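You operate a simulated robot arm through the tools that you are given. There is no shell and no other tool. Be economical: measure what you need, move in short steps, check, and stop when the job is done.

You are at the controls of a simulated robot arm. One attempt, no reset.

TASK
Serve two ladles of soup in the blue bowl and cover the pot again.
Fine: big ladle, back on its hook after; lid in the lid rack meanwhile; the other bowl stays empty.
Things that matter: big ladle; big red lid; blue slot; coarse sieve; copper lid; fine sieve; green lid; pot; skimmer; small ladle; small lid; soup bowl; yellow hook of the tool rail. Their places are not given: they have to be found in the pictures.

Only the result counts: the job must be done as asked and must still hold three seconds after the hand-in. Knocking over, shifting, dropping, spilling or breaking anything else fails it. A push-on lid holds only when it is set on centred and level and pressed home; a screw cap is set on level and turned clockwise until tight.

THE ROBOT
A 7-joint arm with a two-finger parallel gripper, fixed in place. Base frame: the origin is at the foot of the arm, x ahead of it, y to its left, z up. Lengths are in mm, angles in degrees, forces in N, time in s.
Its first joint turns from -115.0 to 115.0 degrees. Payload 3.91 kg.
Tool frame: the origin (TCP) lies between the finger pads and is the grasp point; the fingertips stand 30 mm ahead of it; z points along the fingers, y is the line along which they close. Largest opening 110 mm; finger width 20, thickness 10; the body of the gripper, 48 by 112 mm, starts 55 mm behind the TCP.
Orientation is told as [roll, pitch, yaw] about the base's x, y, z axes, in that order, counted from this pose: with the fingers straight down and closing along the base's y, the tool's x points along the base's -x, its y along +y and its z along -z.

THE INTERFACE
- The arm moves only by the tool move_arm. Its argument "plan" is a list of rows, each an object of numbers (a shift or turn left out is 0, a gripper value left out holds the last): "dx", "dy", "dz": the shift along the tool's x, y, z in units of 300 mm (1.0 is 300 mm); "ax", "ay", "az": the turn, a rotation vector about the tool's x, y, z in units of 45 degrees (1.0 is 45 degrees); "grip": the gripper command, from -1 (shut) to 1 (fully open), values between in proportion. In form: [{"dx": .., "dy": .., "dz": .., "ax": .., "ay": .., "az": .., "grip": ..}, ...]. A call has 1 to 20 rows; each row is the pose to reach, as a shift and turn from the pose commanded when the call began, along the tool's axes at that moment. A call with a number of a shift or a turn outside -1 to 1 is refused whole. Each row takes 0.2 s and may step no farther than 50 mm and 8.6 degrees from the row before; otherwise, or with a gripper value out of range, the whole call is refused. A pose out of reach is approached as far as the arm can. The call stops where the force on the tool passes 90 N (or 10 N more than at its start, if that is more) or the arm is blocked; 0.2 s more then pass. Each finger travels about 108 mm/s and halts on what it meets, pressing with about 25 N; the grip force reading is that of the motor and also rises with nothing between the fingers. The clock runs only during rows and for 0.2 s after the last one: add rows that repeat a pose to give the fingers time. It gives the time, the measured TCP pose, the force on the tool (base axes), the opening and the grip force at its end, in the units of the frame above (readings bear some noise), with the torque about the TCP (base axes, N m) and any sound that the robot's microphone picked up, and new pictures: "views" is both (left out), scene, wrist or none.
- Cameras (640 x 400 px; columns grow to the right, rows downward): "scene" is fixed at [41.7, 504.4, 1620]; the picture's right is [-0.76, 0.65, 0.00], its down [-0.60, -0.70, -0.39] and it looks along [-0.26, -0.30, 0.92] (base axes); focal length 214 px, centre (320, 200). "wrist" rides on the gripper at [72, 17, -103] in the tool frame; the picture's right is [-0.23, 0.97, 0.00], its down [-0.76, -0.18, -0.62] and it looks along [-0.61, -0.14, 0.78] (tool axes); focal length 222 px, centre (320, 200).
- raise_lower(by): slides the trunk up (or, below 0, down) by that many mm; the arm rides with it, the base frame stays. It gives what a move gives, with no picture.
- probe_pixels(camera, pixels): for up to 12 pixels [column, row] of the newest picture of that camera ("zoom" is the newest enlarged one), the place [x, y, z] in the base frame of the surface seen there, good to about 2 mm, but the place of the scene camera against the robot may be out by one fixed shift of up to 12 mm in any direction. The clock stands still meanwhile.
- enlarge(camera, box): a new picture of the part [left, top, right, bottom] of that camera's present view, enlarged. The clock stands still meanwhile.
- close_job(): hands the job in; it is judged then, once.

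Keep the steps short. Do not move on a guess: measure, check each grasp and each placing, and mend mistakes. In all there are 80 turns and 200 pictures (those below and enlarged ones count). Leave the gripper open and the arm clear of the work at the hand-in unless told otherwise, and finish with a single line.

The tools are called after ">>>" by a JSON object that holds its "method" and its "body". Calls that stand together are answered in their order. move_arm: Moves the arm, as the interface text tells. Its arguments: {"type":"object","properties":{"plan":{"type":"array"},"views":{"type":"string","enum":["both","scene","wrist","none"]}},"required":["plan"]} The other tools are called the same way: raise_lower (by) slides the trunk up or down; probe_pixels (camera, pixels) gives the place of the surface under pixels of a picture; enlarge (camera, box) takes an enlarged picture of a part of a camera's view; close_job () hands the job in.

At the start:

```text
t: 0.0
eef_pos: [224.5, 328.9, 1598.8]
orientation: [0.0, 0.0, 0.0]
wrist_force: [0.3, -0.5, -0.1]
ft_torque: [0.0, 0.0, -0.01]
grip_width: 109.9
finger_force: 0.1
trunk travel left (down, up): [-925.0, 65.0]
```

scene: 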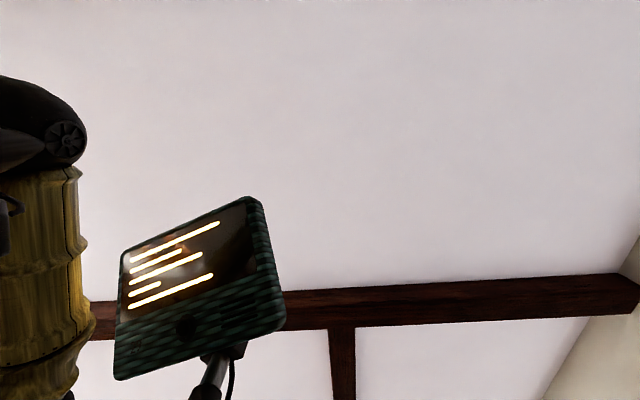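
wrist: 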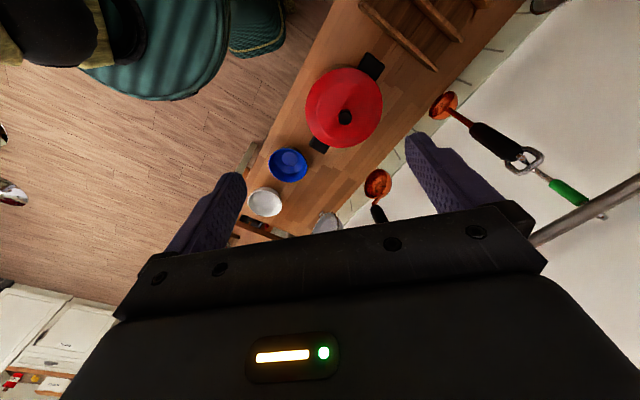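

The scene camera faces the ceiling, so I'll work from the wrist view. It shows a red pot lid around (345,108), a blue bowl (288,165), a white bowl (265,202) and ladles on a rail. I'll measure these places and enlarge the picture.

>>> {"method": "probe_pixels", "body": {"camera": "wrist", "pixels": [[345, 117], [320, 90], [288, 160], [265, 202], [375, 65], [318, 145], [445, 103], [378, 183], [495, 145], [565, 190], [620, 195], [400, 40]]}}

>>> {"method": "enlarge", "body": {"camera": "wrist", "box": [220, 0, 460, 150]}}

>>> {"method": "enlarge", "body": {"camera": "wrist", "box": [400, 60, 640, 240]}}

```text
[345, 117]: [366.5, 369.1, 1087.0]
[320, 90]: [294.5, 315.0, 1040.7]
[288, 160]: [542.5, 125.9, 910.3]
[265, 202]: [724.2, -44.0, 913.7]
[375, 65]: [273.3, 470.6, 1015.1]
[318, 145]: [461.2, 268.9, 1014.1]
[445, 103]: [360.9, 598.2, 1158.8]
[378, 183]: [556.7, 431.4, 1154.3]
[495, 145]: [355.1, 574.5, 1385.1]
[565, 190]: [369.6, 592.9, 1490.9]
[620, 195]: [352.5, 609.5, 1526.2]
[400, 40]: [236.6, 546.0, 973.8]
```

```text
2.67 times, centred on (340, 75) of wrist
```

zoom: 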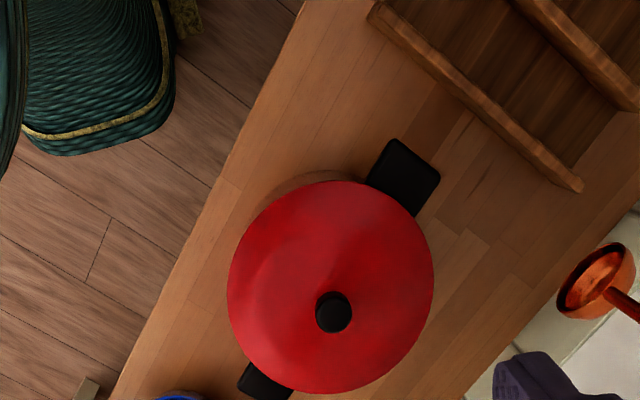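

```text
2.22 times, centred on (520, 150) of wrist
```

zoom: 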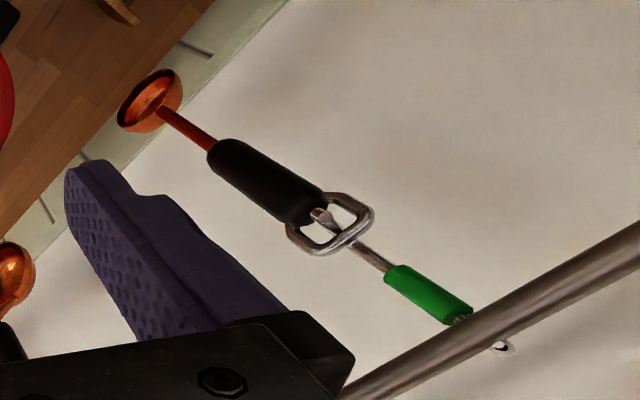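

Everything sits on a counter at about z=900. The tools hang along a wall at y≈600. I'll turn the tool 45° to the left to see the rail and rack.

>>> {"method": "move_arm", "body": {"plan": [{"az": -0.17}, {"az": -0.34}, {"az": -0.51}, {"az": -0.68}, {"az": -0.85}, {"az": -1.0}, {"az": -1.0}], "views": "wrist"}}

```text
t: 1.6
eef_pos: [223.4, 329.7, 1597.9]
orientation: [-0.1, 0.0, 45.2]
wrist_force: [0.0, -0.9, -0.1]
ft_torque: [-0.02, -0.02, 0.02]
grip_width: 109.9
finger_force: 0.1
trunk travel left (down, up): [-925.0, 65.0]
```

wrist: 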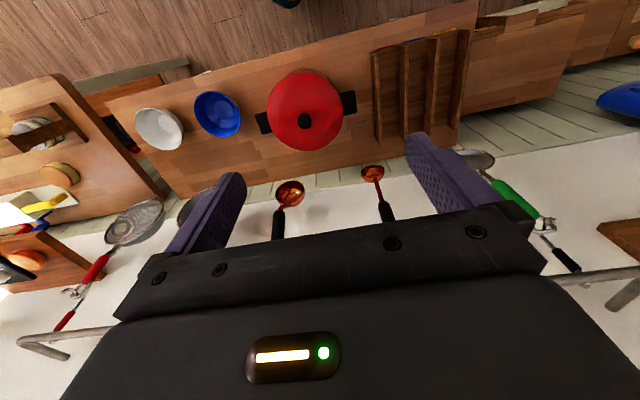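

Now I can see two copper ladles, sieves and a slotted lid rack. I'll back off from the wall and tilt the camera up to view the rail.

>>> {"method": "move_arm", "body": {"plan": [{"ay": -0.17, "dx": 0.1}, {"ay": -0.34, "dx": 0.2}, {"ay": -0.51, "dx": 0.3}, {"ay": -0.68, "dx": 0.3}, {"ay": -0.8, "dx": 0.3}, {"ay": -0.8, "dx": 0.3}], "views": "wrist"}}

```text
t: 3.0
eef_pos: [163.0, 314.9, 1586.7]
orientation: [0.0, -36.2, 45.2]
wrist_force: [0.1, -0.6, -0.7]
ft_torque: [0.0, 0.02, 0.02]
grip_width: 110.1
finger_force: 0.1
out of reach, approached as far as the arm can: row 3, 4, 5, 6
trunk travel left (down, up): [-925.0, 65.0]
```

wrist: 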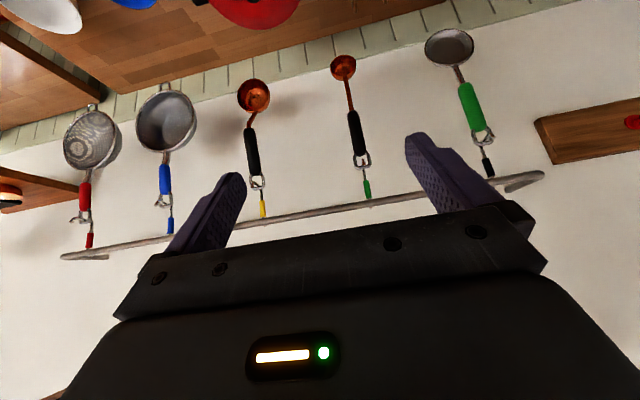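

The rail has red, blue, yellow, green and black hooks. The larger copper ladle hangs on the yellow one (about (253,95) to (262,210)). I'll enlarge that area and measure.

>>> {"method": "enlarge", "body": {"camera": "wrist", "box": [200, 50, 400, 230]}}

>>> {"method": "probe_pixels", "body": {"camera": "wrist", "pixels": [[253, 97], [251, 120], [251, 135], [254, 165], [257, 186], [262, 208], [265, 221], [343, 67], [356, 135], [362, 160], [367, 188], [161, 180]]}}

```text
2.22 times, centred on (300, 140) of wrist
```

zoom: 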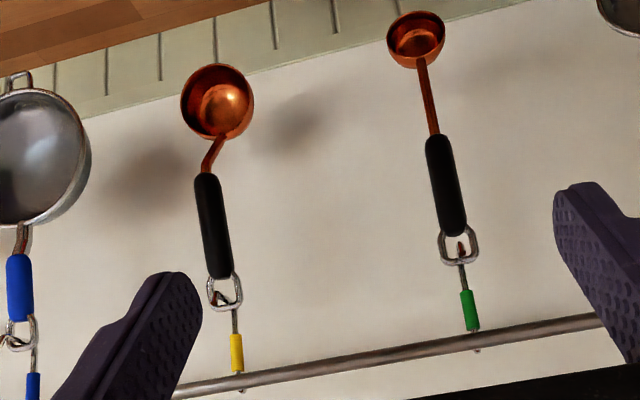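

```text
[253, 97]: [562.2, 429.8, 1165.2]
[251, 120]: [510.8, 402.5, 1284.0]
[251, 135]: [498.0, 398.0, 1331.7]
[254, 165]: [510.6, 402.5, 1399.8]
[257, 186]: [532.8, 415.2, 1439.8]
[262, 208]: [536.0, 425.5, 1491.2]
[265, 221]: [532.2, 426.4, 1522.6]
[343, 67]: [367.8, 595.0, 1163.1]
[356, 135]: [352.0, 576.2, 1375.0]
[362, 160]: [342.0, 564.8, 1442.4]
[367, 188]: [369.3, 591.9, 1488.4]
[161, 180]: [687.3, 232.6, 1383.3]
```

The geometry is clear: big ladle on the yellow hook at about [535,425,1490], ring at z≈1440, handle at z≈1330–1400. Next I'll tilt back, lower the trunk, and look at the lid rack and pot more closely.

>>> {"method": "move_arm", "body": {"plan": [{"ay": 0.17}, {"ay": 0.34}, {"ay": 0.51}, {"ay": 0.68}, {"ay": 0.8}], "views": "none"}}

>>> {"method": "raise_lower", "body": {"by": -200}}

>>> {"method": "move_arm", "body": {"plan": [{"az": -0.17}, {"az": -0.34}, {"az": -0.34}], "views": "wrist"}}

```text
t: 4.2
eef_pos: [163.5, 316.6, 1587.4]
orientation: [0.0, 0.2, 45.1]
wrist_force: [0.3, -0.1, 0.4]
ft_torque: [-0.02, 0.02, 0.0]
grip_width: 110.1
finger_force: 0.1
trunk travel left (down, up): [-925.0, 65.0]
```

```text
t: 6.4
eef_pos: [162.6, 315.6, 1387.6]
orientation: [-0.1, 0.0, 45.0]
wrist_force: [-0.1, -0.2, 0.3]
ft_torque: [-0.03, 0.02, 0.0]
grip_width: 109.9
finger_force: 0.1
trunk travel left (down, up): [-725.0, 265.0]
```

```text
t: 7.2
eef_pos: [162.7, 314.6, 1387.5]
orientation: [0.0, 0.1, 60.4]
wrist_force: [0.5, 0.3, 0.6]
ft_torque: [0.01, -0.02, -0.01]
grip_width: 109.9
finger_force: 0.0
trunk travel left (down, up): [-725.0, 265.0]
```

wrist: 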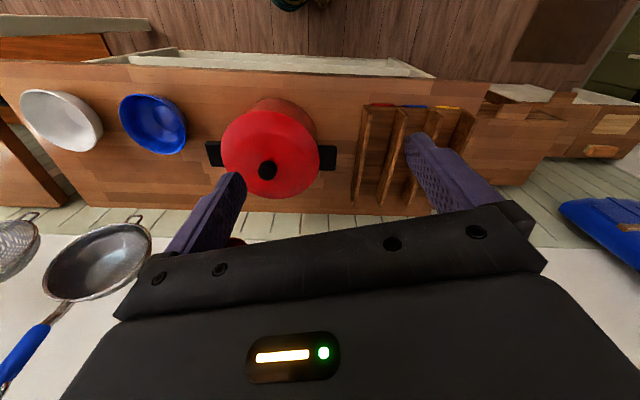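

The rack has red, blue and yellow markers on its front edge, near (380–450,105). I'll enlarge and measure.

>>> {"method": "enlarge", "body": {"camera": "wrist", "box": [340, 80, 500, 220]}}

>>> {"method": "enlarge", "body": {"camera": "wrist", "box": [190, 80, 350, 220]}}

>>> {"method": "probe_pixels", "body": {"camera": "wrist", "pixels": [[380, 105], [412, 106], [447, 107], [268, 170], [230, 150], [315, 150], [270, 120], [262, 195], [155, 120], [60, 115], [230, 195], [340, 195]]}}

```text
2.86 times, centred on (420, 150) of wrist
```

zoom: 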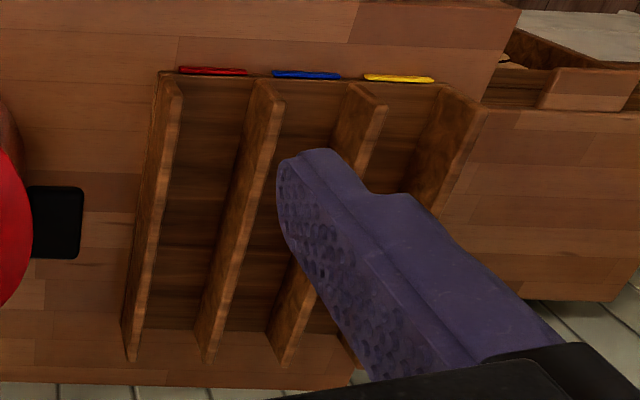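

```text
2.86 times, centred on (270, 150) of wrist
```

zoom: 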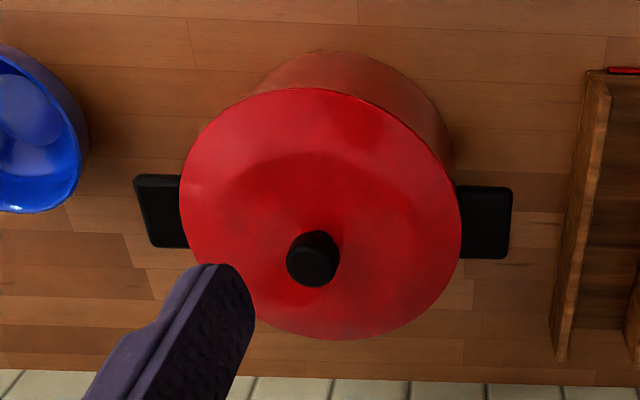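

```text
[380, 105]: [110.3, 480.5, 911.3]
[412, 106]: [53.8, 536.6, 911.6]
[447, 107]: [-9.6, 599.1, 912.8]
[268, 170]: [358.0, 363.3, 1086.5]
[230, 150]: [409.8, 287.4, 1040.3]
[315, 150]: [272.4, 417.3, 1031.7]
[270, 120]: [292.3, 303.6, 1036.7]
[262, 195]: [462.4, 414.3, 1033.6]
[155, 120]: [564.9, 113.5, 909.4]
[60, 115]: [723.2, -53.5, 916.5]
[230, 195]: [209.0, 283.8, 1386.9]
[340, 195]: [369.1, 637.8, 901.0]
```

>>> {"method": "probe_pixels", "body": {"camera": "wrist", "pixels": [[368, 111], [354, 203], [402, 112], [380.5, 203], [437, 114], [407, 205], [469, 116], [394, 188], [418, 122], [392, 197], [385, 130], [397, 150]]}}

```text
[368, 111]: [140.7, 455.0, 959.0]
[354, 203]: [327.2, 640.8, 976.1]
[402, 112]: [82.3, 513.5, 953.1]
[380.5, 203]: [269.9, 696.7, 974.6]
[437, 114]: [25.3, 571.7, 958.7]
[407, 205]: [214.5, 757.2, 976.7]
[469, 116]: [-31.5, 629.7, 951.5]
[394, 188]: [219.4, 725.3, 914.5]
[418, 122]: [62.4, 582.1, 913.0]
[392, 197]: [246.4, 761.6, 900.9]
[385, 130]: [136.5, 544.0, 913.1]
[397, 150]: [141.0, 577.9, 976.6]
```

The counter runs along u=(-0.71,0.71), with the wall normal at 45°. The blue slot's centre is at u≈345, its floor is z≈913, and the dividers reach z≈977. I'll turn the tool to yaw -45, so the camera stays above when I later tilt the lid.

>>> {"method": "move_arm", "body": {"plan": [{"az": 0.17}, {"az": 0.34}, {"az": 0.51}, {"az": 0.68}, {"az": 0.85}, {"az": 1.0}], "views": "none"}}

>>> {"method": "move_arm", "body": {"plan": [{"az": 0.17}, {"az": 0.34}, {"az": 0.51}, {"az": 0.68}, {"az": 0.85}, {"az": 1.0}], "views": "none"}}

>>> {"method": "move_arm", "body": {"plan": [{"az": 0.17}, {"az": 0.34}, {"az": 0.34}], "views": "wrist"}}

```text
t: 8.6
eef_pos: [161.9, 314.0, 1387.2]
orientation: [0.0, -0.1, 15.3]
wrist_force: [-0.4, -0.2, -0.1]
ft_torque: [-0.03, -0.03, -0.03]
grip_width: 109.9
finger_force: 0.1
trunk travel left (down, up): [-725.0, 265.0]
```

```text
t: 10.0
eef_pos: [162.8, 314.7, 1389.3]
orientation: [0.0, 0.0, -29.8]
wrist_force: [0.7, -0.4, -1.2]
ft_torque: [-0.01, 0.0, -0.03]
grip_width: 110.0
finger_force: 0.1
trunk travel left (down, up): [-725.0, 265.0]
```

```text
t: 10.8
eef_pos: [163.1, 314.3, 1389.1]
orientation: [0.0, 0.0, -45.1]
wrist_force: [-1.0, -0.5, -1.1]
ft_torque: [0.01, 0.02, -0.02]
grip_width: 110.1
finger_force: 0.0
trunk travel left (down, up): [-725.0, 265.0]
```

wrist: 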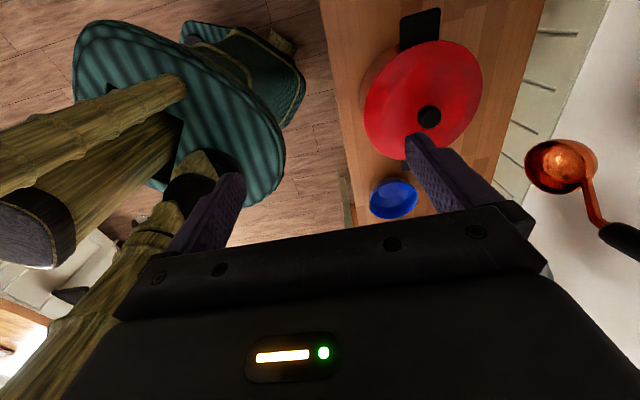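

Axes are now tool x=u, y=n, z=down. I'll move over the knob at about (362,366), stopping at z≈1230 to measure it.

>>> {"method": "move_arm", "body": {"plan": [{"dx": -0.05, "dy": 0.08, "dz": 0.07}, {"dx": -0.1, "dy": 0.17, "dz": 0.15}, {"dx": -0.15, "dy": 0.26, "dz": 0.23}, {"dx": -0.2, "dy": 0.35, "dz": 0.31}, {"dx": -0.25, "dy": 0.44, "dz": 0.39}, {"dx": -0.3, "dy": 0.52, "dz": 0.47}, {"dx": -0.343, "dy": 0.587, "dz": 0.53}, {"dx": -0.343, "dy": 0.587, "dz": 0.53}], "views": "wrist"}}

```text
t: 12.6
eef_pos: [359.4, 365.4, 1227.8]
orientation: [0.2, -0.2, -45.0]
wrist_force: [0.6, 0.0, 0.6]
ft_torque: [-0.02, -0.01, -0.02]
grip_width: 110.3
finger_force: 0.3
trunk travel left (down, up): [-725.0, 265.0]
```

wrist: 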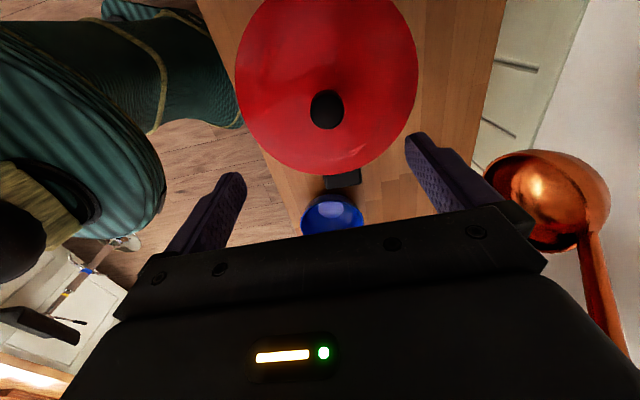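

Reached. Next I'll measure the knob and the dome around it.

>>> {"method": "enlarge", "body": {"camera": "wrist", "box": [270, 60, 390, 150]}}

>>> {"method": "probe_pixels", "body": {"camera": "wrist", "pixels": [[326, 100], [312, 108], [342, 108], [327, 92], [327, 118], [327, 126], [327, 135], [327, 150], [300, 110], [355, 110], [240, 90], [415, 90]]}}

```text
4.44 times, centred on (330, 105) of wrist
```

zoom: 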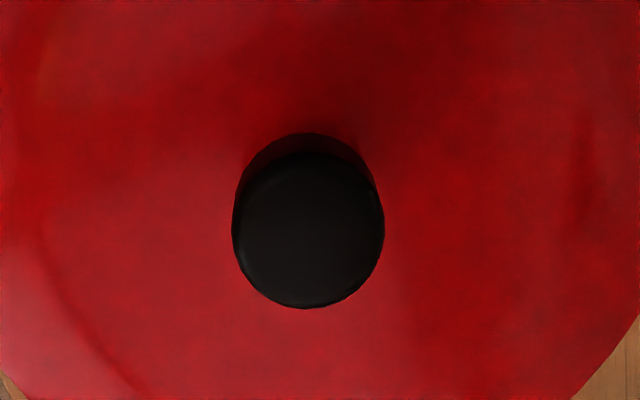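

```text
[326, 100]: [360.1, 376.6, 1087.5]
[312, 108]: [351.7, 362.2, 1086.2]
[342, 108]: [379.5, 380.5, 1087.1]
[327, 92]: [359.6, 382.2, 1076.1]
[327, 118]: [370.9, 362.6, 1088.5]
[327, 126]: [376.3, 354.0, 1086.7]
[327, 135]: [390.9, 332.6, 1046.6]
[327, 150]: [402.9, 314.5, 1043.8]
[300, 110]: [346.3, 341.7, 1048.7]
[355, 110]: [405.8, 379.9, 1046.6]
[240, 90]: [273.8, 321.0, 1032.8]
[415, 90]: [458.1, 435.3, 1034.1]
```

The knob centre is about (367,368), its top is z=1087 and its diameter is about 37. The dome at its base is z≈1049. I'll descend to TCP z≈1085 and close.

>>> {"method": "move_arm", "body": {"plan": [{"dx": -0.013, "dy": 0.023, "dz": 0.12}, {"dx": -0.013, "dy": 0.023, "dz": 0.25}, {"dx": -0.013, "dy": 0.023, "dz": 0.36}, {"dx": -0.013, "dy": 0.023, "dz": 0.43}, {"dx": -0.013, "dy": 0.023, "dz": 0.475}, {"dx": -0.013, "dy": 0.023, "dz": 0.475}], "views": "wrist"}}

```text
t: 14.0
eef_pos: [368.3, 368.2, 1084.2]
orientation: [0.0, 0.0, -45.0]
wrist_force: [0.7, -0.2, -0.3]
ft_torque: [-0.03, 0.0, -0.02]
grip_width: 110.1
finger_force: 0.0
trunk travel left (down, up): [-725.0, 265.0]
```

wrist: 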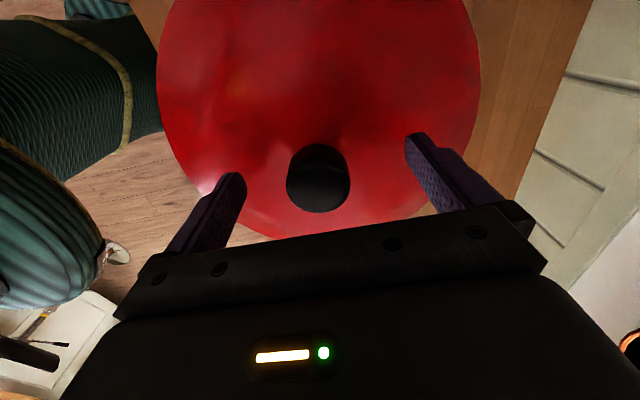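

The fingers straddle the knob, so I'll close on it.

>>> {"method": "move_arm", "body": {"plan": [{"grip": -1}, {"grip": -1}, {"grip": -1}, {"grip": -1}, {"grip": -1}], "views": "none"}}

>>> {"method": "move_arm", "body": {"plan": [{"dz": -0.02}, {"dz": -0.06}, {"dz": -0.15}, {"dz": -0.28}, {"dz": -0.4}, {"dz": -0.5}, {"dz": -0.5}], "views": "wrist"}}

```text
t: 15.2
eef_pos: [368.2, 369.9, 1085.2]
orientation: [0.0, 0.0, -44.9]
wrist_force: [-0.4, -0.8, 0.5]
ft_torque: [0.13, -0.12, -0.06]
grip_width: 37.5
finger_force: 25.1
trunk travel left (down, up): [-725.0, 265.0]
```

```text
t: 16.8
eef_pos: [366.7, 365.9, 1236.1]
orientation: [0.0, 0.0, -45.0]
wrist_force: [-0.1, 0.0, -3.3]
ft_torque: [0.0, -0.02, 0.0]
grip_width: 37.5
finger_force: 25.7
trunk travel left (down, up): [-725.0, 265.0]
```

wrist: 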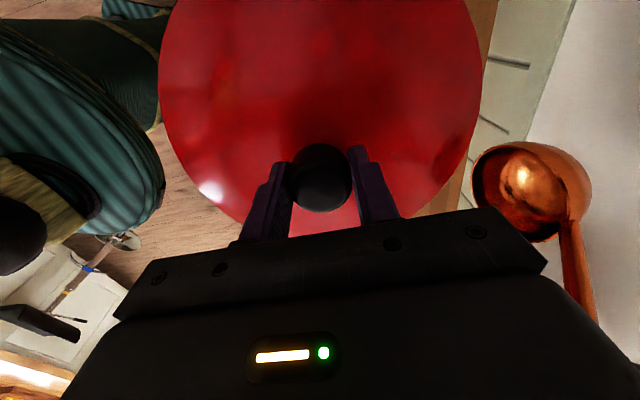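

The lid is held firmly (3.3 N, grip 37.5). I'll move it along the counter toward the rack at safe n, tilting 45° with the underside toward the rack.

>>> {"method": "move_arm", "body": {"plan": [{"dz": -0.08, "dy": -0.02}, {"ay": 0.17, "dx": 0.08, "dy": -0.043, "dz": -0.167}, {"ay": 0.34, "dx": 0.17, "dy": -0.043, "dz": -0.167}, {"ay": 0.51, "dx": 0.26, "dy": -0.043, "dz": -0.167}, {"ay": 0.68, "dx": 0.35, "dy": -0.043, "dz": -0.167}, {"ay": 0.85, "dx": 0.43, "dy": -0.043, "dz": -0.167}, {"ay": 1.0, "dx": 0.5, "dy": -0.043, "dz": -0.167}, {"ay": 1.0, "dx": 0.5, "dy": -0.043, "dz": -0.167}], "views": "wrist"}}

```text
t: 18.6
eef_pos: [252.9, 464.9, 1285.0]
orientation: [0.1, 45.0, -45.0]
wrist_force: [-0.7, -0.2, -2.9]
ft_torque: [-0.09, -0.08, 0.0]
grip_width: 37.5
finger_force: 25.3
trunk travel left (down, up): [-725.0, 265.0]
```

wrist: 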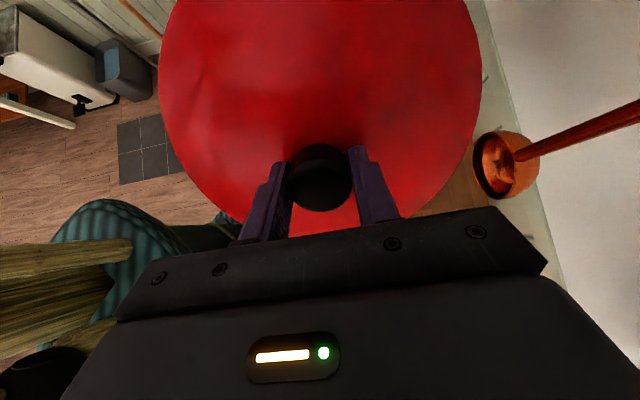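

The pose tracked exactly. I'll continue along u to above the blue slot, tilt to 70°, and keep clear of the hanging skimmer.

>>> {"method": "move_arm", "body": {"plan": [{"ay": 0.1, "dx": 0.07, "dz": 0.07, "dy": -0.04}, {"ay": 0.22, "dx": 0.15, "dz": 0.15, "dy": -0.05}, {"ay": 0.34, "dx": 0.23, "dz": 0.23, "dy": -0.05}, {"ay": 0.45, "dx": 0.31, "dz": 0.31, "dy": -0.05}, {"ay": 0.556, "dx": 0.38, "dz": 0.38, "dy": -0.05}, {"ay": 0.556, "dx": 0.429, "dz": 0.429, "dy": -0.05}, {"ay": 0.556, "dx": 0.429, "dz": 0.429, "dy": -0.05}], "views": "wrist"}}

```text
t: 20.2
eef_pos: [113.8, 587.1, 1285.4]
orientation: [-0.2, 70.0, -45.1]
wrist_force: [0.4, 0.6, -2.4]
ft_torque: [-0.09, -0.11, 0.0]
grip_width: 37.7
finger_force: 24.7
trunk travel left (down, up): [-725.0, 265.0]
```

wrist: 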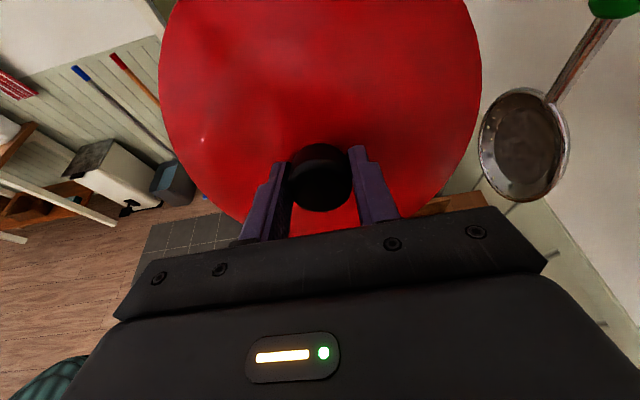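

A skimmer hangs at the right, around (525,145). I'll measure its clearance, the lid rim and the visible rack.

>>> {"method": "probe_pixels", "body": {"camera": "wrist", "pixels": [[486, 150], [512, 195], [545, 100], [525, 145], [476, 80], [470, 130], [165, 80], [440, 203], [465, 198], [320, 60], [445, 207], [320, 5]]}}

>>> {"method": "enlarge", "body": {"camera": "wrist", "box": [380, 150, 540, 240]}}

```text
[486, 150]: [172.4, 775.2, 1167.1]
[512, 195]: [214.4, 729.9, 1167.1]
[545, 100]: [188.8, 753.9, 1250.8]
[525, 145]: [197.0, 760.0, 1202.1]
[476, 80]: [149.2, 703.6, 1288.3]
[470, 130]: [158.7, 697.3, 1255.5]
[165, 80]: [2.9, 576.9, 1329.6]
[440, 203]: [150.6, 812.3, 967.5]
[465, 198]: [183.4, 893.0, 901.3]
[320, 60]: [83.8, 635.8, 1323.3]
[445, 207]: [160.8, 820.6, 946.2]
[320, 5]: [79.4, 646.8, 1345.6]
```

```text
4.00 times, centred on (460, 195) of wrist
```

zoom: 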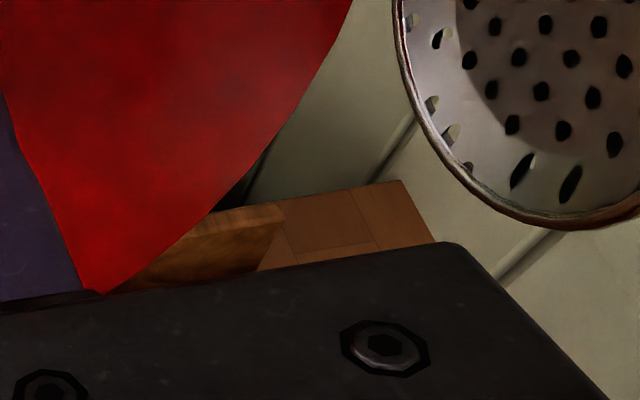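

The skimmer's near edge is at n≈667 and the lid at n=530 would reach only about 638, so it clears. I'll lower into the blue slot, stopping a bit above the floor.

>>> {"method": "move_arm", "body": {"plan": [{"dy": 0.06}, {"dy": 0.115}, {"dx": -0.14, "dz": 0.05, "dy": 0.115}, {"dx": -0.28, "dz": 0.1, "dy": 0.115}, {"dx": -0.42, "dz": 0.15, "dy": 0.115}, {"dx": -0.54, "dz": 0.19, "dy": 0.115}, {"dx": -0.64, "dz": 0.224, "dy": 0.115}, {"dx": -0.7, "dz": 0.245, "dy": 0.115}, {"dx": -0.7, "dz": 0.245, "dy": 0.115}], "views": "wrist"}}

```text
t: 22.2
eef_pos: [140.9, 604.1, 1062.5]
orientation: [0.0, 70.1, -44.9]
wrist_force: [0.1, 0.3, -3.7]
ft_torque: [-0.16, -0.1, 0.07]
grip_width: 37.4
finger_force: 24.9
trunk travel left (down, up): [-725.0, 265.0]
```

wrist: 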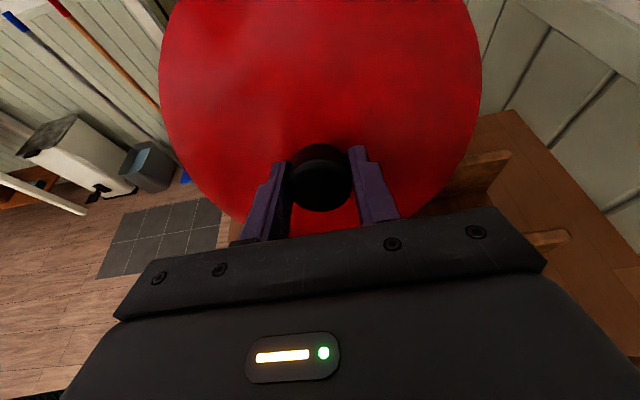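

I'll check which divider ends flank the lid.

>>> {"method": "enlarge", "body": {"camera": "wrist", "box": [400, 120, 600, 260]}}

>>> {"method": "probe_pixels", "body": {"camera": "wrist", "pixels": [[505, 153], [490, 165], [480, 160], [565, 233], [550, 238], [470, 200], [495, 200], [462, 155], [430, 205], [530, 130]]}}

```text
2.86 times, centred on (500, 190) of wrist
```

zoom: 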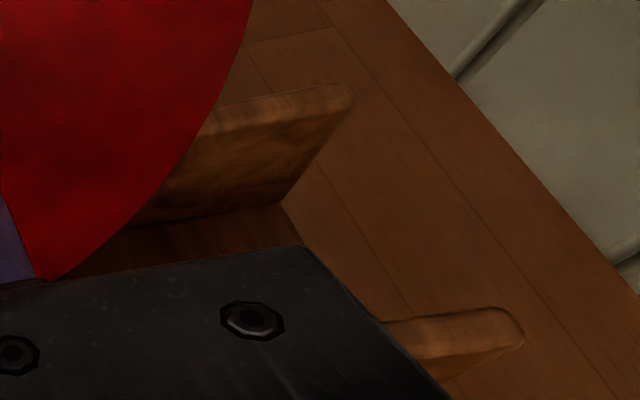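

```text
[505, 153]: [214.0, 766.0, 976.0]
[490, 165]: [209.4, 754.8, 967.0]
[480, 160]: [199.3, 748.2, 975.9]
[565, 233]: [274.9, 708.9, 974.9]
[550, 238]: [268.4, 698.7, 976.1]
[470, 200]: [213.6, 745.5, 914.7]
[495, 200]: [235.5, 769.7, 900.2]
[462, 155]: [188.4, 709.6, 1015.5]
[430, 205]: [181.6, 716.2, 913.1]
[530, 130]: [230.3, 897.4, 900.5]
```

The lid hangs inside the blue slot (D2 at u≈305, D3 face at u≈382; lid bottom at u≈341, z≈943). I'll lower nearly to the floor, shifting 8 mm toward D3.

>>> {"method": "move_arm", "body": {"plan": [{"dx": -0.033, "dz": 0.026}, {"dx": -0.066, "dz": 0.052}, {"dx": -0.066, "dz": 0.052}], "views": "none"}}

>>> {"method": "move_arm", "body": {"plan": [{"dx": -0.007, "dz": 0.003}, {"dx": -0.013, "dz": 0.005}, {"dx": -0.013, "dz": 0.005}], "views": "none"}}

```text
t: 23.0
eef_pos: [135.2, 611.0, 1041.2]
orientation: [0.4, 70.2, -44.6]
wrist_force: [1.9, 1.2, 13.1]
ft_torque: [0.23, -0.18, -0.04]
grip_width: 37.7
finger_force: 25.2
trunk travel left (down, up): [-725.0, 265.0]
```

```text
t: 23.8
eef_pos: [133.8, 611.3, 1035.6]
orientation: [0.3, 70.1, -44.6]
wrist_force: [-0.8, 0.6, 22.8]
ft_torque: [0.25, 0.21, -0.08]
grip_width: 37.9
finger_force: 25.1
trunk travel left (down, up): [-725.0, 265.0]
```

The rim is on the slot floor (22.8 N up). I'll ease up 5 mm and lean it toward D3.

>>> {"method": "move_arm", "body": {"plan": [{"dx": 0.012, "dz": -0.004}, {"dx": 0.012, "dz": -0.004}], "views": "none"}}

>>> {"method": "move_arm", "body": {"plan": [{"dx": 0.007, "dz": 0.019}, {"dx": 0.007, "dz": 0.019}], "views": "wrist"}}

```text
t: 24.4
eef_pos: [134.0, 610.2, 1037.3]
orientation: [-0.3, 69.9, -45.2]
wrist_force: [-2.5, -0.8, 1.6]
ft_torque: [-0.07, 0.19, 0.01]
grip_width: 37.7
finger_force: 24.7
trunk travel left (down, up): [-725.0, 265.0]
```

```text
t: 25.0
eef_pos: [132.5, 614.8, 1038.1]
orientation: [0.0, 69.9, -45.0]
wrist_force: [7.4, -6.5, -1.6]
ft_torque: [-0.5, -0.47, 0.18]
grip_width: 37.6
finger_force: 25.0
trunk travel left (down, up): [-725.0, 265.0]
```

wrist: 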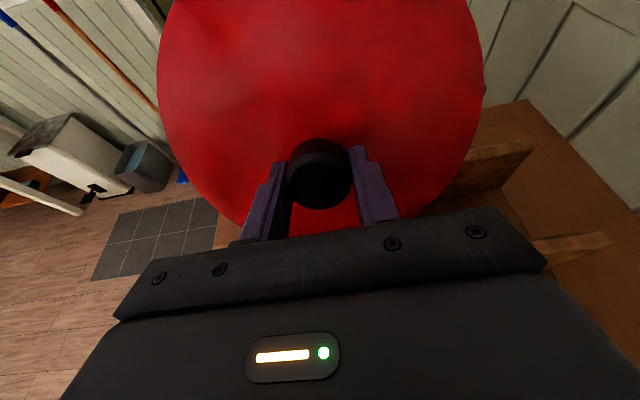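

It now rests against D3 (about 10 N back). Releasing.

>>> {"method": "move_arm", "body": {"plan": [{"grip": 0.0}, {"grip": 0.3}, {"grip": 0.3}, {"grip": 0.3}], "views": "wrist"}}

```text
t: 26.0
eef_pos: [127.9, 615.5, 1038.4]
orientation: [0.1, 70.0, -45.0]
wrist_force: [0.3, 0.5, -0.3]
ft_torque: [0.0, 0.0, -0.01]
grip_width: 71.5
finger_force: 0.1
trunk travel left (down, up): [-725.0, 265.0]
```

wrist: 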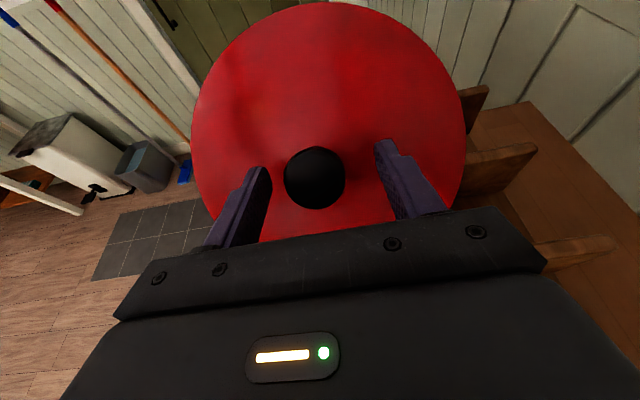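

It is standing free. I'll retract straight back along the tool axis and check it.

>>> {"method": "move_arm", "body": {"plan": [{"dz": -0.04}, {"dz": -0.1}, {"dz": -0.22}, {"dz": -0.36}, {"dz": -0.5}, {"dz": -0.5}], "views": "wrist"}}

```text
t: 27.4
eef_pos: [229.6, 517.9, 1091.2]
orientation: [-0.1, 70.1, -44.9]
wrist_force: [0.0, 0.1, -0.3]
ft_torque: [0.03, -0.04, 0.0]
grip_width: 71.6
finger_force: 0.0
trunk travel left (down, up): [-725.0, 265.0]
```

wrist: 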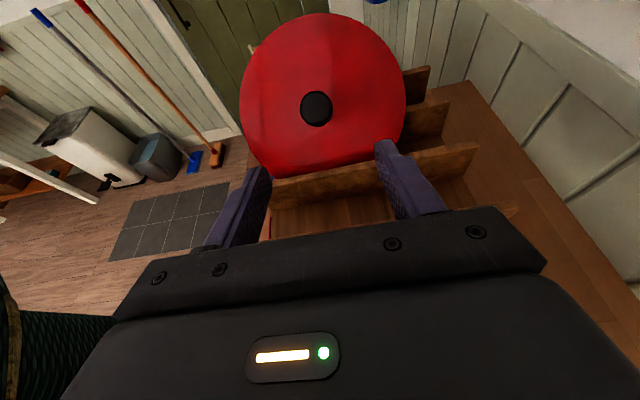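

The lid stands in the slot. I'll record the knob and rim places for picking it up later.

>>> {"method": "probe_pixels", "body": {"camera": "wrist", "pixels": [[317, 108], [307, 108], [327, 108], [317, 95], [317, 120], [317, 80], [317, 140], [250, 90], [400, 110], [320, 16], [330, 165], [350, 185]]}}

>>> {"method": "enlarge", "body": {"camera": "wrist", "box": [230, 0, 480, 220]}}

```text
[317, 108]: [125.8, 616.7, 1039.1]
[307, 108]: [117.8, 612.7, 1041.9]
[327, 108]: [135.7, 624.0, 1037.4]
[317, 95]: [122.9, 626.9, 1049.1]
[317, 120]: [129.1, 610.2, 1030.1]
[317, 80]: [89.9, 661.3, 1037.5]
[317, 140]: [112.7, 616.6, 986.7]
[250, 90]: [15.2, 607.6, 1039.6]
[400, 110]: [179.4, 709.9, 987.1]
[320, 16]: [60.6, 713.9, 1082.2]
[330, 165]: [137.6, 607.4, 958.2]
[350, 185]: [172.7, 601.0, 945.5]
```

```text
1.82 times, centred on (355, 110) of wrist
```

zoom: 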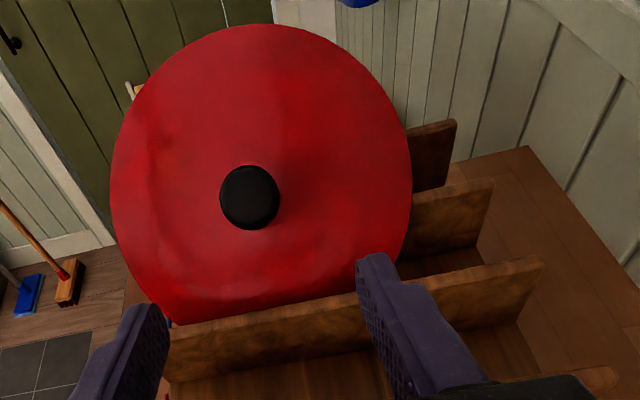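

The lid leans about 40° in the blue slot with its knob top at about (126,617,1039). It is static. Next is the ladle: I'll raise the trunk, then turn the tool to point at the wall with the camera on top.

>>> {"method": "raise_lower", "body": {"by": 200}}

>>> {"method": "move_arm", "body": {"plan": [{"dx": -0.05, "dz": -0.15}, {"dx": -0.1, "dz": -0.28, "dy": -0.05}, {"dx": -0.15, "dz": -0.4, "dy": -0.15}, {"dx": -0.18, "dz": -0.5, "dy": -0.25}, {"dx": -0.18, "dz": -0.5, "dy": -0.25}], "views": "wrist"}}

```text
t: 29.5
eef_pos: [229.2, 517.2, 1290.3]
orientation: [-0.1, 70.0, -45.0]
wrist_force: [0.2, -0.7, 0.1]
ft_torque: [-0.02, -0.01, 0.03]
grip_width: 71.5
finger_force: 0.0
trunk travel left (down, up): [-925.0, 65.0]
```

```text
t: 30.7
eef_pos: [290.6, 354.7, 1288.6]
orientation: [0.1, 70.0, -45.1]
wrist_force: [0.6, 0.9, 0.2]
ft_torque: [0.02, 0.0, 0.03]
grip_width: 71.5
finger_force: 0.1
trunk travel left (down, up): [-925.0, 65.0]
```

wrist: 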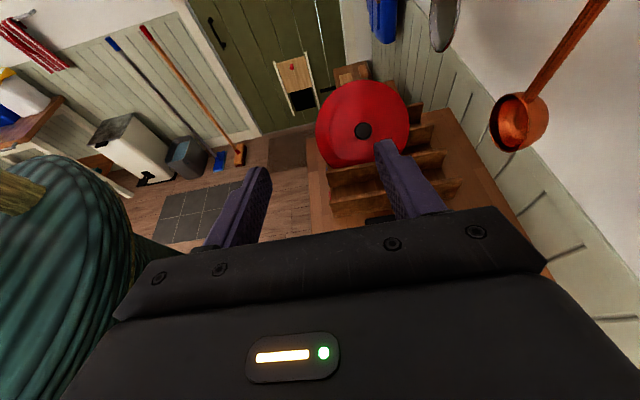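

The lid is still fine. I'll now turn about the vertical by -45°.

>>> {"method": "move_arm", "body": {"plan": [{"ax": -0.157, "az": 0.057}, {"ax": -0.313, "az": 0.114}, {"ax": -0.47, "az": 0.171}, {"ax": -0.627, "az": 0.228}, {"ax": -0.783, "az": 0.285}, {"ax": -0.94, "az": 0.342}, {"ax": -0.94, "az": 0.342}], "views": "none"}}

>>> {"method": "move_arm", "body": {"plan": [{"ax": -0.157, "az": 0.057}, {"ax": -0.313, "az": 0.114}, {"ax": -0.47, "az": 0.171}, {"ax": -0.627, "az": 0.228}, {"ax": -0.783, "az": 0.285}, {"ax": -0.94, "az": 0.342}, {"ax": -0.94, "az": 0.342}], "views": "wrist"}}

```text
t: 32.3
eef_pos: [291.8, 352.2, 1290.0]
orientation: [0.0, 70.0, -90.1]
wrist_force: [0.0, 0.2, 0.9]
ft_torque: [0.0, 0.03, 0.0]
grip_width: 71.5
finger_force: 0.0
trunk travel left (down, up): [-925.0, 65.0]
```

```text
t: 34.1
eef_pos: [385.0, 328.3, 1244.8]
orientation: [-6.8, 63.3, -148.4]
wrist_force: [-0.3, 0.5, 0.0]
ft_torque: [0.01, 0.0, -0.03]
grip_width: 71.5
finger_force: 0.1
out of reach, approached as far as the arm can: row 1, 2, 3, 4, 5, 6, 7
trunk travel left (down, up): [-925.0, 65.0]
stopped in row 7: the arm was blocked; the commanded pose is now the measured one
```

wrist: 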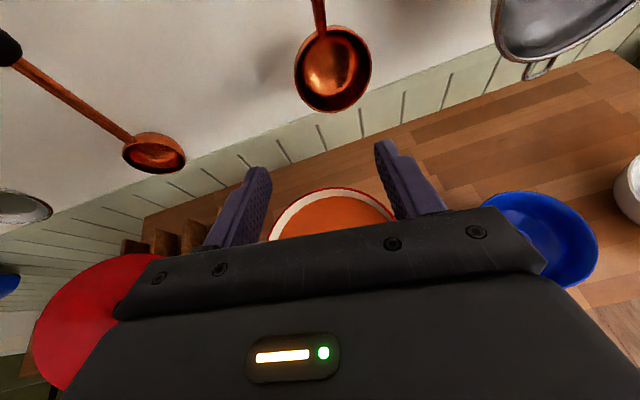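

With the camera on top, the wrist is at its limit in this direction. I can see the pot is open with orange soup. I'll roll the tool the other way so the camera ends up below, which should be mid-range for the wrist.

>>> {"method": "move_arm", "body": {"plan": [{"az": -0.17}, {"az": -0.34}, {"az": -0.51}, {"az": -0.68}, {"az": -0.85}, {"az": -1.0}], "views": "none"}}

>>> {"method": "move_arm", "body": {"plan": [{"az": -0.17}, {"az": -0.34}, {"az": -0.51}, {"az": -0.68}, {"az": -0.85}, {"az": -1.0}], "views": "none"}}

>>> {"method": "move_arm", "body": {"plan": [{"az": -0.17}, {"az": -0.34}, {"az": -0.51}, {"az": -0.68}, {"az": -0.85}, {"az": -1.0}], "views": "none"}}

>>> {"method": "move_arm", "body": {"plan": [{"az": -0.17}, {"az": -0.34}, {"az": -0.51}, {"az": -0.68}, {"az": -0.85}, {"az": -1.0}], "views": "wrist"}}

```text
t: 35.5
eef_pos: [387.4, 329.3, 1243.6]
orientation: [53.1, 41.9, -77.5]
wrist_force: [0.1, 0.0, 0.6]
ft_torque: [0.0, -0.01, 0.0]
grip_width: 71.6
finger_force: 0.1
trunk travel left (down, up): [-925.0, 65.0]
```

```text
t: 36.9
eef_pos: [386.7, 330.5, 1244.0]
orientation: [63.2, 2.9, -52.4]
wrist_force: [0.3, -0.2, 0.1]
ft_torque: [0.03, -0.01, 0.01]
grip_width: 71.6
finger_force: 0.0
trunk travel left (down, up): [-925.0, 65.0]
```

```text
t: 38.3
eef_pos: [386.7, 330.1, 1243.8]
orientation: [56.1, -36.5, -29.2]
wrist_force: [0.2, 0.1, 0.3]
ft_torque: [-0.02, 0.0, 0.03]
grip_width: 71.3
finger_force: 0.0
trunk travel left (down, up): [-925.0, 65.0]
```

```text
t: 39.7
eef_pos: [387.8, 328.1, 1244.0]
orientation: [6.6, -63.2, 31.7]
wrist_force: [0.5, 0.0, 0.0]
ft_torque: [-0.02, -0.01, 0.01]
grip_width: 71.7
finger_force: 0.0
trunk travel left (down, up): [-925.0, 65.0]
```

wrist: 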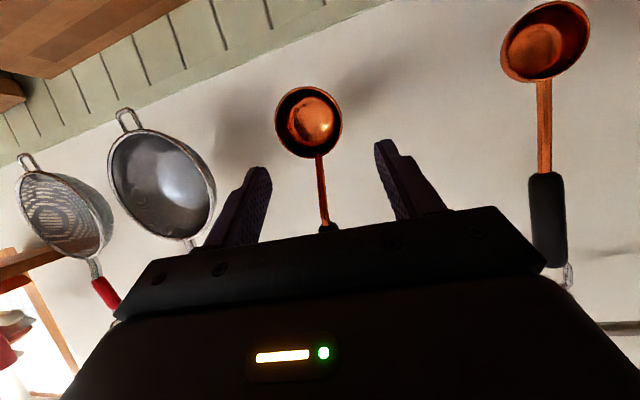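

Rolling through 180° works freely, so pouring by roll is feasible. I'll straighten to yaw 45, pitch -65 and take an enlarged look at the big ladle at the centre.

>>> {"method": "move_arm", "body": {"plan": [{"ax": -0.058, "ay": -0.012, "az": -0.066}, {"ax": -0.117, "ay": -0.025, "az": -0.133}, {"ax": -0.117, "ay": -0.025, "az": -0.133}], "views": "wrist"}}

```text
t: 40.5
eef_pos: [388.6, 332.8, 1244.1]
orientation: [-0.1, -64.7, 45.1]
wrist_force: [0.3, -1.0, -0.4]
ft_torque: [-0.01, 0.01, 0.0]
grip_width: 71.5
finger_force: 0.1
out of reach, approached as far as the arm can: row 1, 2, 3
trunk travel left (down, up): [-925.0, 65.0]
```

wrist: 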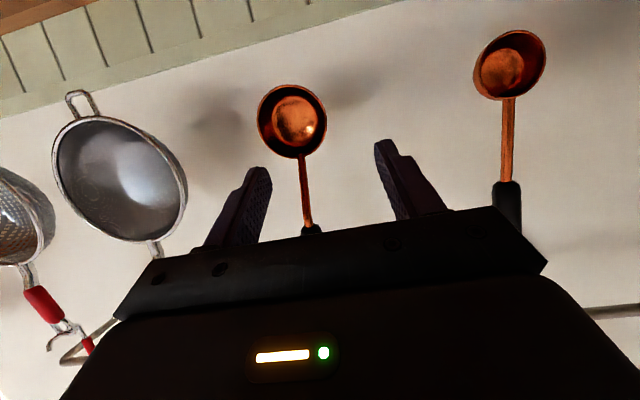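

I'll go up about 100 mm and back 30 to see the handle and ring.

>>> {"method": "move_arm", "body": {"plan": [{"dx": -0.09, "dz": -0.08}, {"dx": -0.18, "dz": -0.16}, {"dx": -0.26, "dz": -0.232}, {"dx": -0.26, "dz": -0.232}], "views": "wrist"}}

```text
t: 41.5
eef_pos: [378.7, 319.8, 1347.0]
orientation: [0.0, -64.6, 44.9]
wrist_force: [1.0, -0.2, -0.5]
ft_torque: [0.01, -0.02, 0.02]
grip_width: 71.6
finger_force: 0.1
out of reach, approached as far as the arm can: row 1, 2, 3, 4
trunk travel left (down, up): [-925.0, 65.0]
```

wrist: 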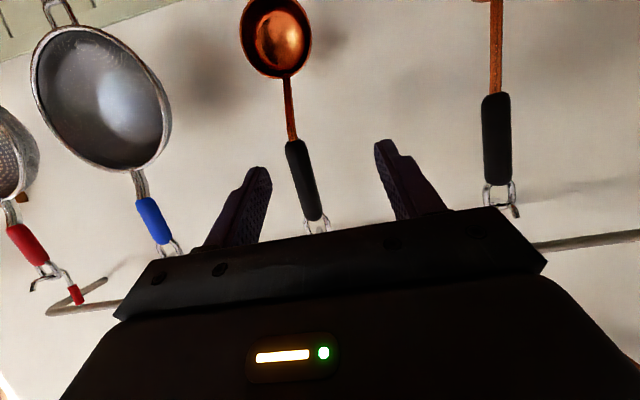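

>>> {"method": "probe_pixels", "body": {"camera": "wrist", "pixels": [[293, 150], [298, 165], [303, 180], [308, 195], [313, 212], [287, 100], [290, 125], [276, 40], [246, 35], [309, 35], [307, 225], [325, 222]]}}

>>> {"method": "enlarge", "body": {"camera": "wrist", "box": [450, 140, 550, 230]}}

>>> {"method": "enlarge", "body": {"camera": "wrist", "box": [230, 0, 350, 240]}}

```text
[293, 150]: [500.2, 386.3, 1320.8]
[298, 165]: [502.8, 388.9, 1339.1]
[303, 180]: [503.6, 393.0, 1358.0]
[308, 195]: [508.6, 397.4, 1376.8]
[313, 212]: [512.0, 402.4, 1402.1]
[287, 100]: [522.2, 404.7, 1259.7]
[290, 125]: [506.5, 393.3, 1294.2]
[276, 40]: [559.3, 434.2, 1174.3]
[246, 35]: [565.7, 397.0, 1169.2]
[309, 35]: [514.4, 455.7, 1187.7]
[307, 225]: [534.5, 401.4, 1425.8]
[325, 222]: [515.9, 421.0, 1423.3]
```

```text
4.44 times, centred on (500, 185) of wrist
```

zoom: 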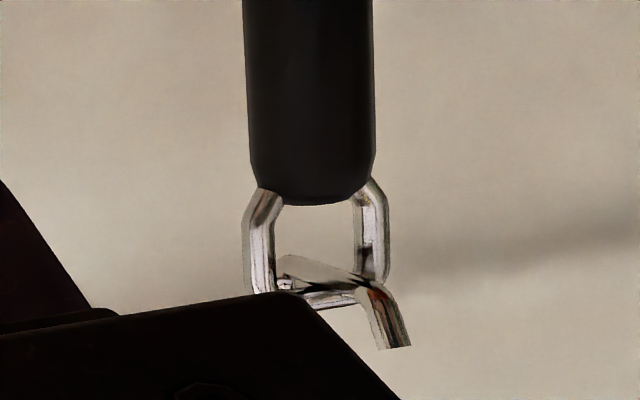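

```text
1.67 times, centred on (290, 120) of wrist
```

zoom: 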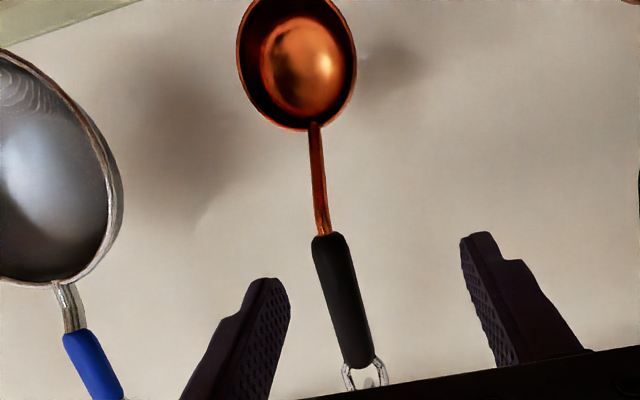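

>>> {"method": "probe_pixels", "body": {"camera": "wrist", "pixels": [[284, 76], [288, 77], [291, 77], [243, 30], [242, 25], [310, 28], [311, 32], [255, 3], [265, 1], [295, 3], [287, 90], [278, 20]]}}

>>> {"method": "enlarge", "body": {"camera": "wrist", "box": [230, 0, 330, 90]}}

```text
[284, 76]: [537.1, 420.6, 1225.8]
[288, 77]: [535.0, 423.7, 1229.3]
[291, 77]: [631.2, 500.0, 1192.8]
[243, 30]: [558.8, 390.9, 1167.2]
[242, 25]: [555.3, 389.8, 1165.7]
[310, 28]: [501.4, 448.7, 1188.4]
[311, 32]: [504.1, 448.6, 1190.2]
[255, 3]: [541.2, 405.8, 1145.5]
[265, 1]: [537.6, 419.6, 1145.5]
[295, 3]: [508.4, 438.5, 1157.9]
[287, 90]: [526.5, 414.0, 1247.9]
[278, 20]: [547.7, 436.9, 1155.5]
```

```text
4.44 times, centred on (280, 45) of wrist
```

zoom: 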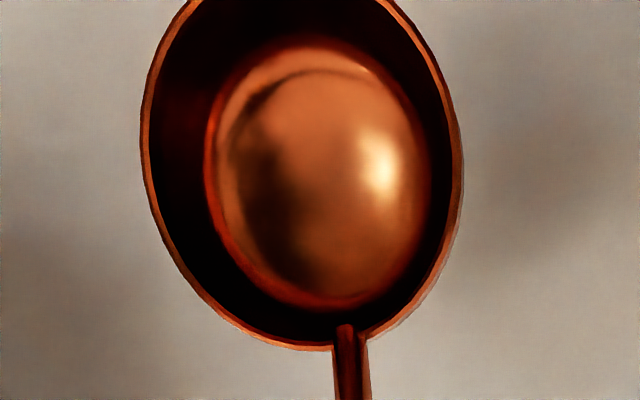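

The ladle hangs with its bowl opening facing the robot, like a spoon, and the handle is at n≈641, u≈-79. I'll raise the trunk and look closely at the yellow hook and ring before touching anything.

>>> {"method": "raise_lower", "body": {"by": 60}}

>>> {"method": "move_arm", "body": {"plan": [{"ay": 0.15, "dx": -0.1, "dz": 0.012, "dy": -0.03}, {"ay": 0.3, "dx": -0.2, "dz": 0.024, "dy": -0.067}, {"ay": 0.444, "dx": -0.285, "dz": 0.036, "dy": -0.067}, {"ay": 0.444, "dx": -0.285, "dz": 0.036, "dy": -0.067}], "views": "wrist"}}

>>> {"method": "enlarge", "body": {"camera": "wrist", "box": [270, 90, 370, 190]}}

```text
t: 42.5
eef_pos: [379.0, 320.0, 1406.8]
orientation: [0.0, -64.7, 45.1]
wrist_force: [0.9, 0.2, 0.0]
ft_torque: [0.0, 0.01, 0.03]
grip_width: 71.5
finger_force: 0.1
trunk travel left (down, up): [-985.0, 5.0]
```

```text
t: 43.5
eef_pos: [423.5, 340.7, 1480.6]
orientation: [0.0, -44.6, 45.1]
wrist_force: [0.2, 0.2, 0.6]
ft_torque: [0.01, 0.0, -0.02]
grip_width: 71.4
finger_force: 0.1
trunk travel left (down, up): [-985.0, 5.0]
```

wrist: 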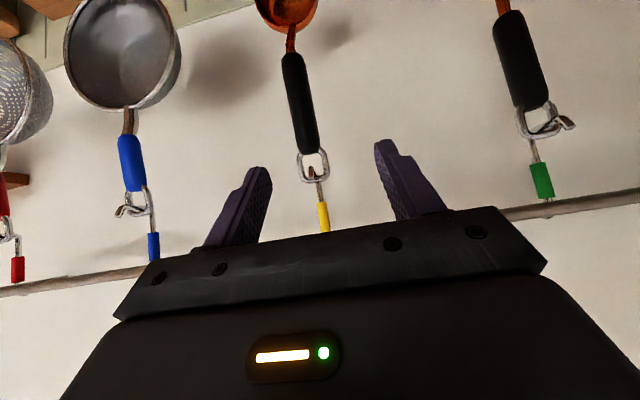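

```text
4.00 times, centred on (320, 140) of wrist
```

zoom: 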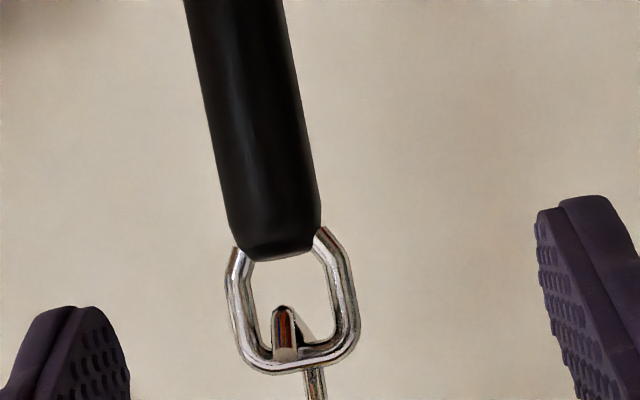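

>>> {"method": "probe_pixels", "body": {"camera": "zoom", "pixels": [[284, 312], [284, 330], [286, 350], [302, 330], [300, 365], [340, 350], [316, 385], [240, 290], [345, 280], [262, 180], [270, 235], [245, 90]]}}

>>> {"method": "enlarge", "body": {"camera": "wrist", "box": [500, 90, 600, 190]}}

>>> {"method": "enlarge", "body": {"camera": "wrist", "box": [90, 150, 190, 250]}}

```text
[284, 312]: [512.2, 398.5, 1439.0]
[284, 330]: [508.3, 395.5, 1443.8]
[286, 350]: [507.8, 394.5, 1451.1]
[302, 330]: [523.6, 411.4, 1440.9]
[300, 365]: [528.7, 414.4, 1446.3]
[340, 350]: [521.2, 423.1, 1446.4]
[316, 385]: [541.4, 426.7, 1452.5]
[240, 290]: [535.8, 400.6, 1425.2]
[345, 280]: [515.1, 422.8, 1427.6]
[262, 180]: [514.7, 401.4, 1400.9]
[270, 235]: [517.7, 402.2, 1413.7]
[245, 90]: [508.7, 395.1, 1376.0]
```

```text
4.00 times, centred on (550, 140) of wrist
```

zoom: 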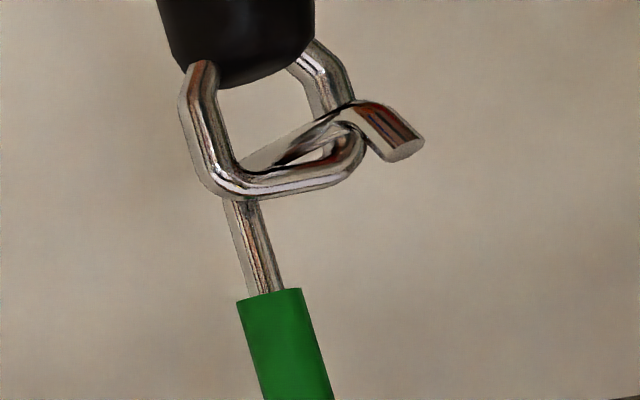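

```text
4.00 times, centred on (140, 200) of wrist
```

zoom: 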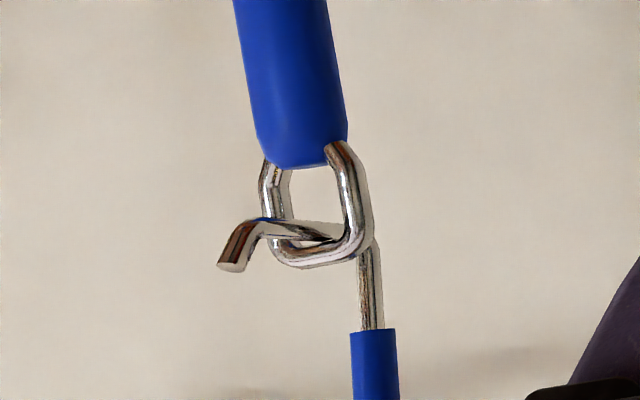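

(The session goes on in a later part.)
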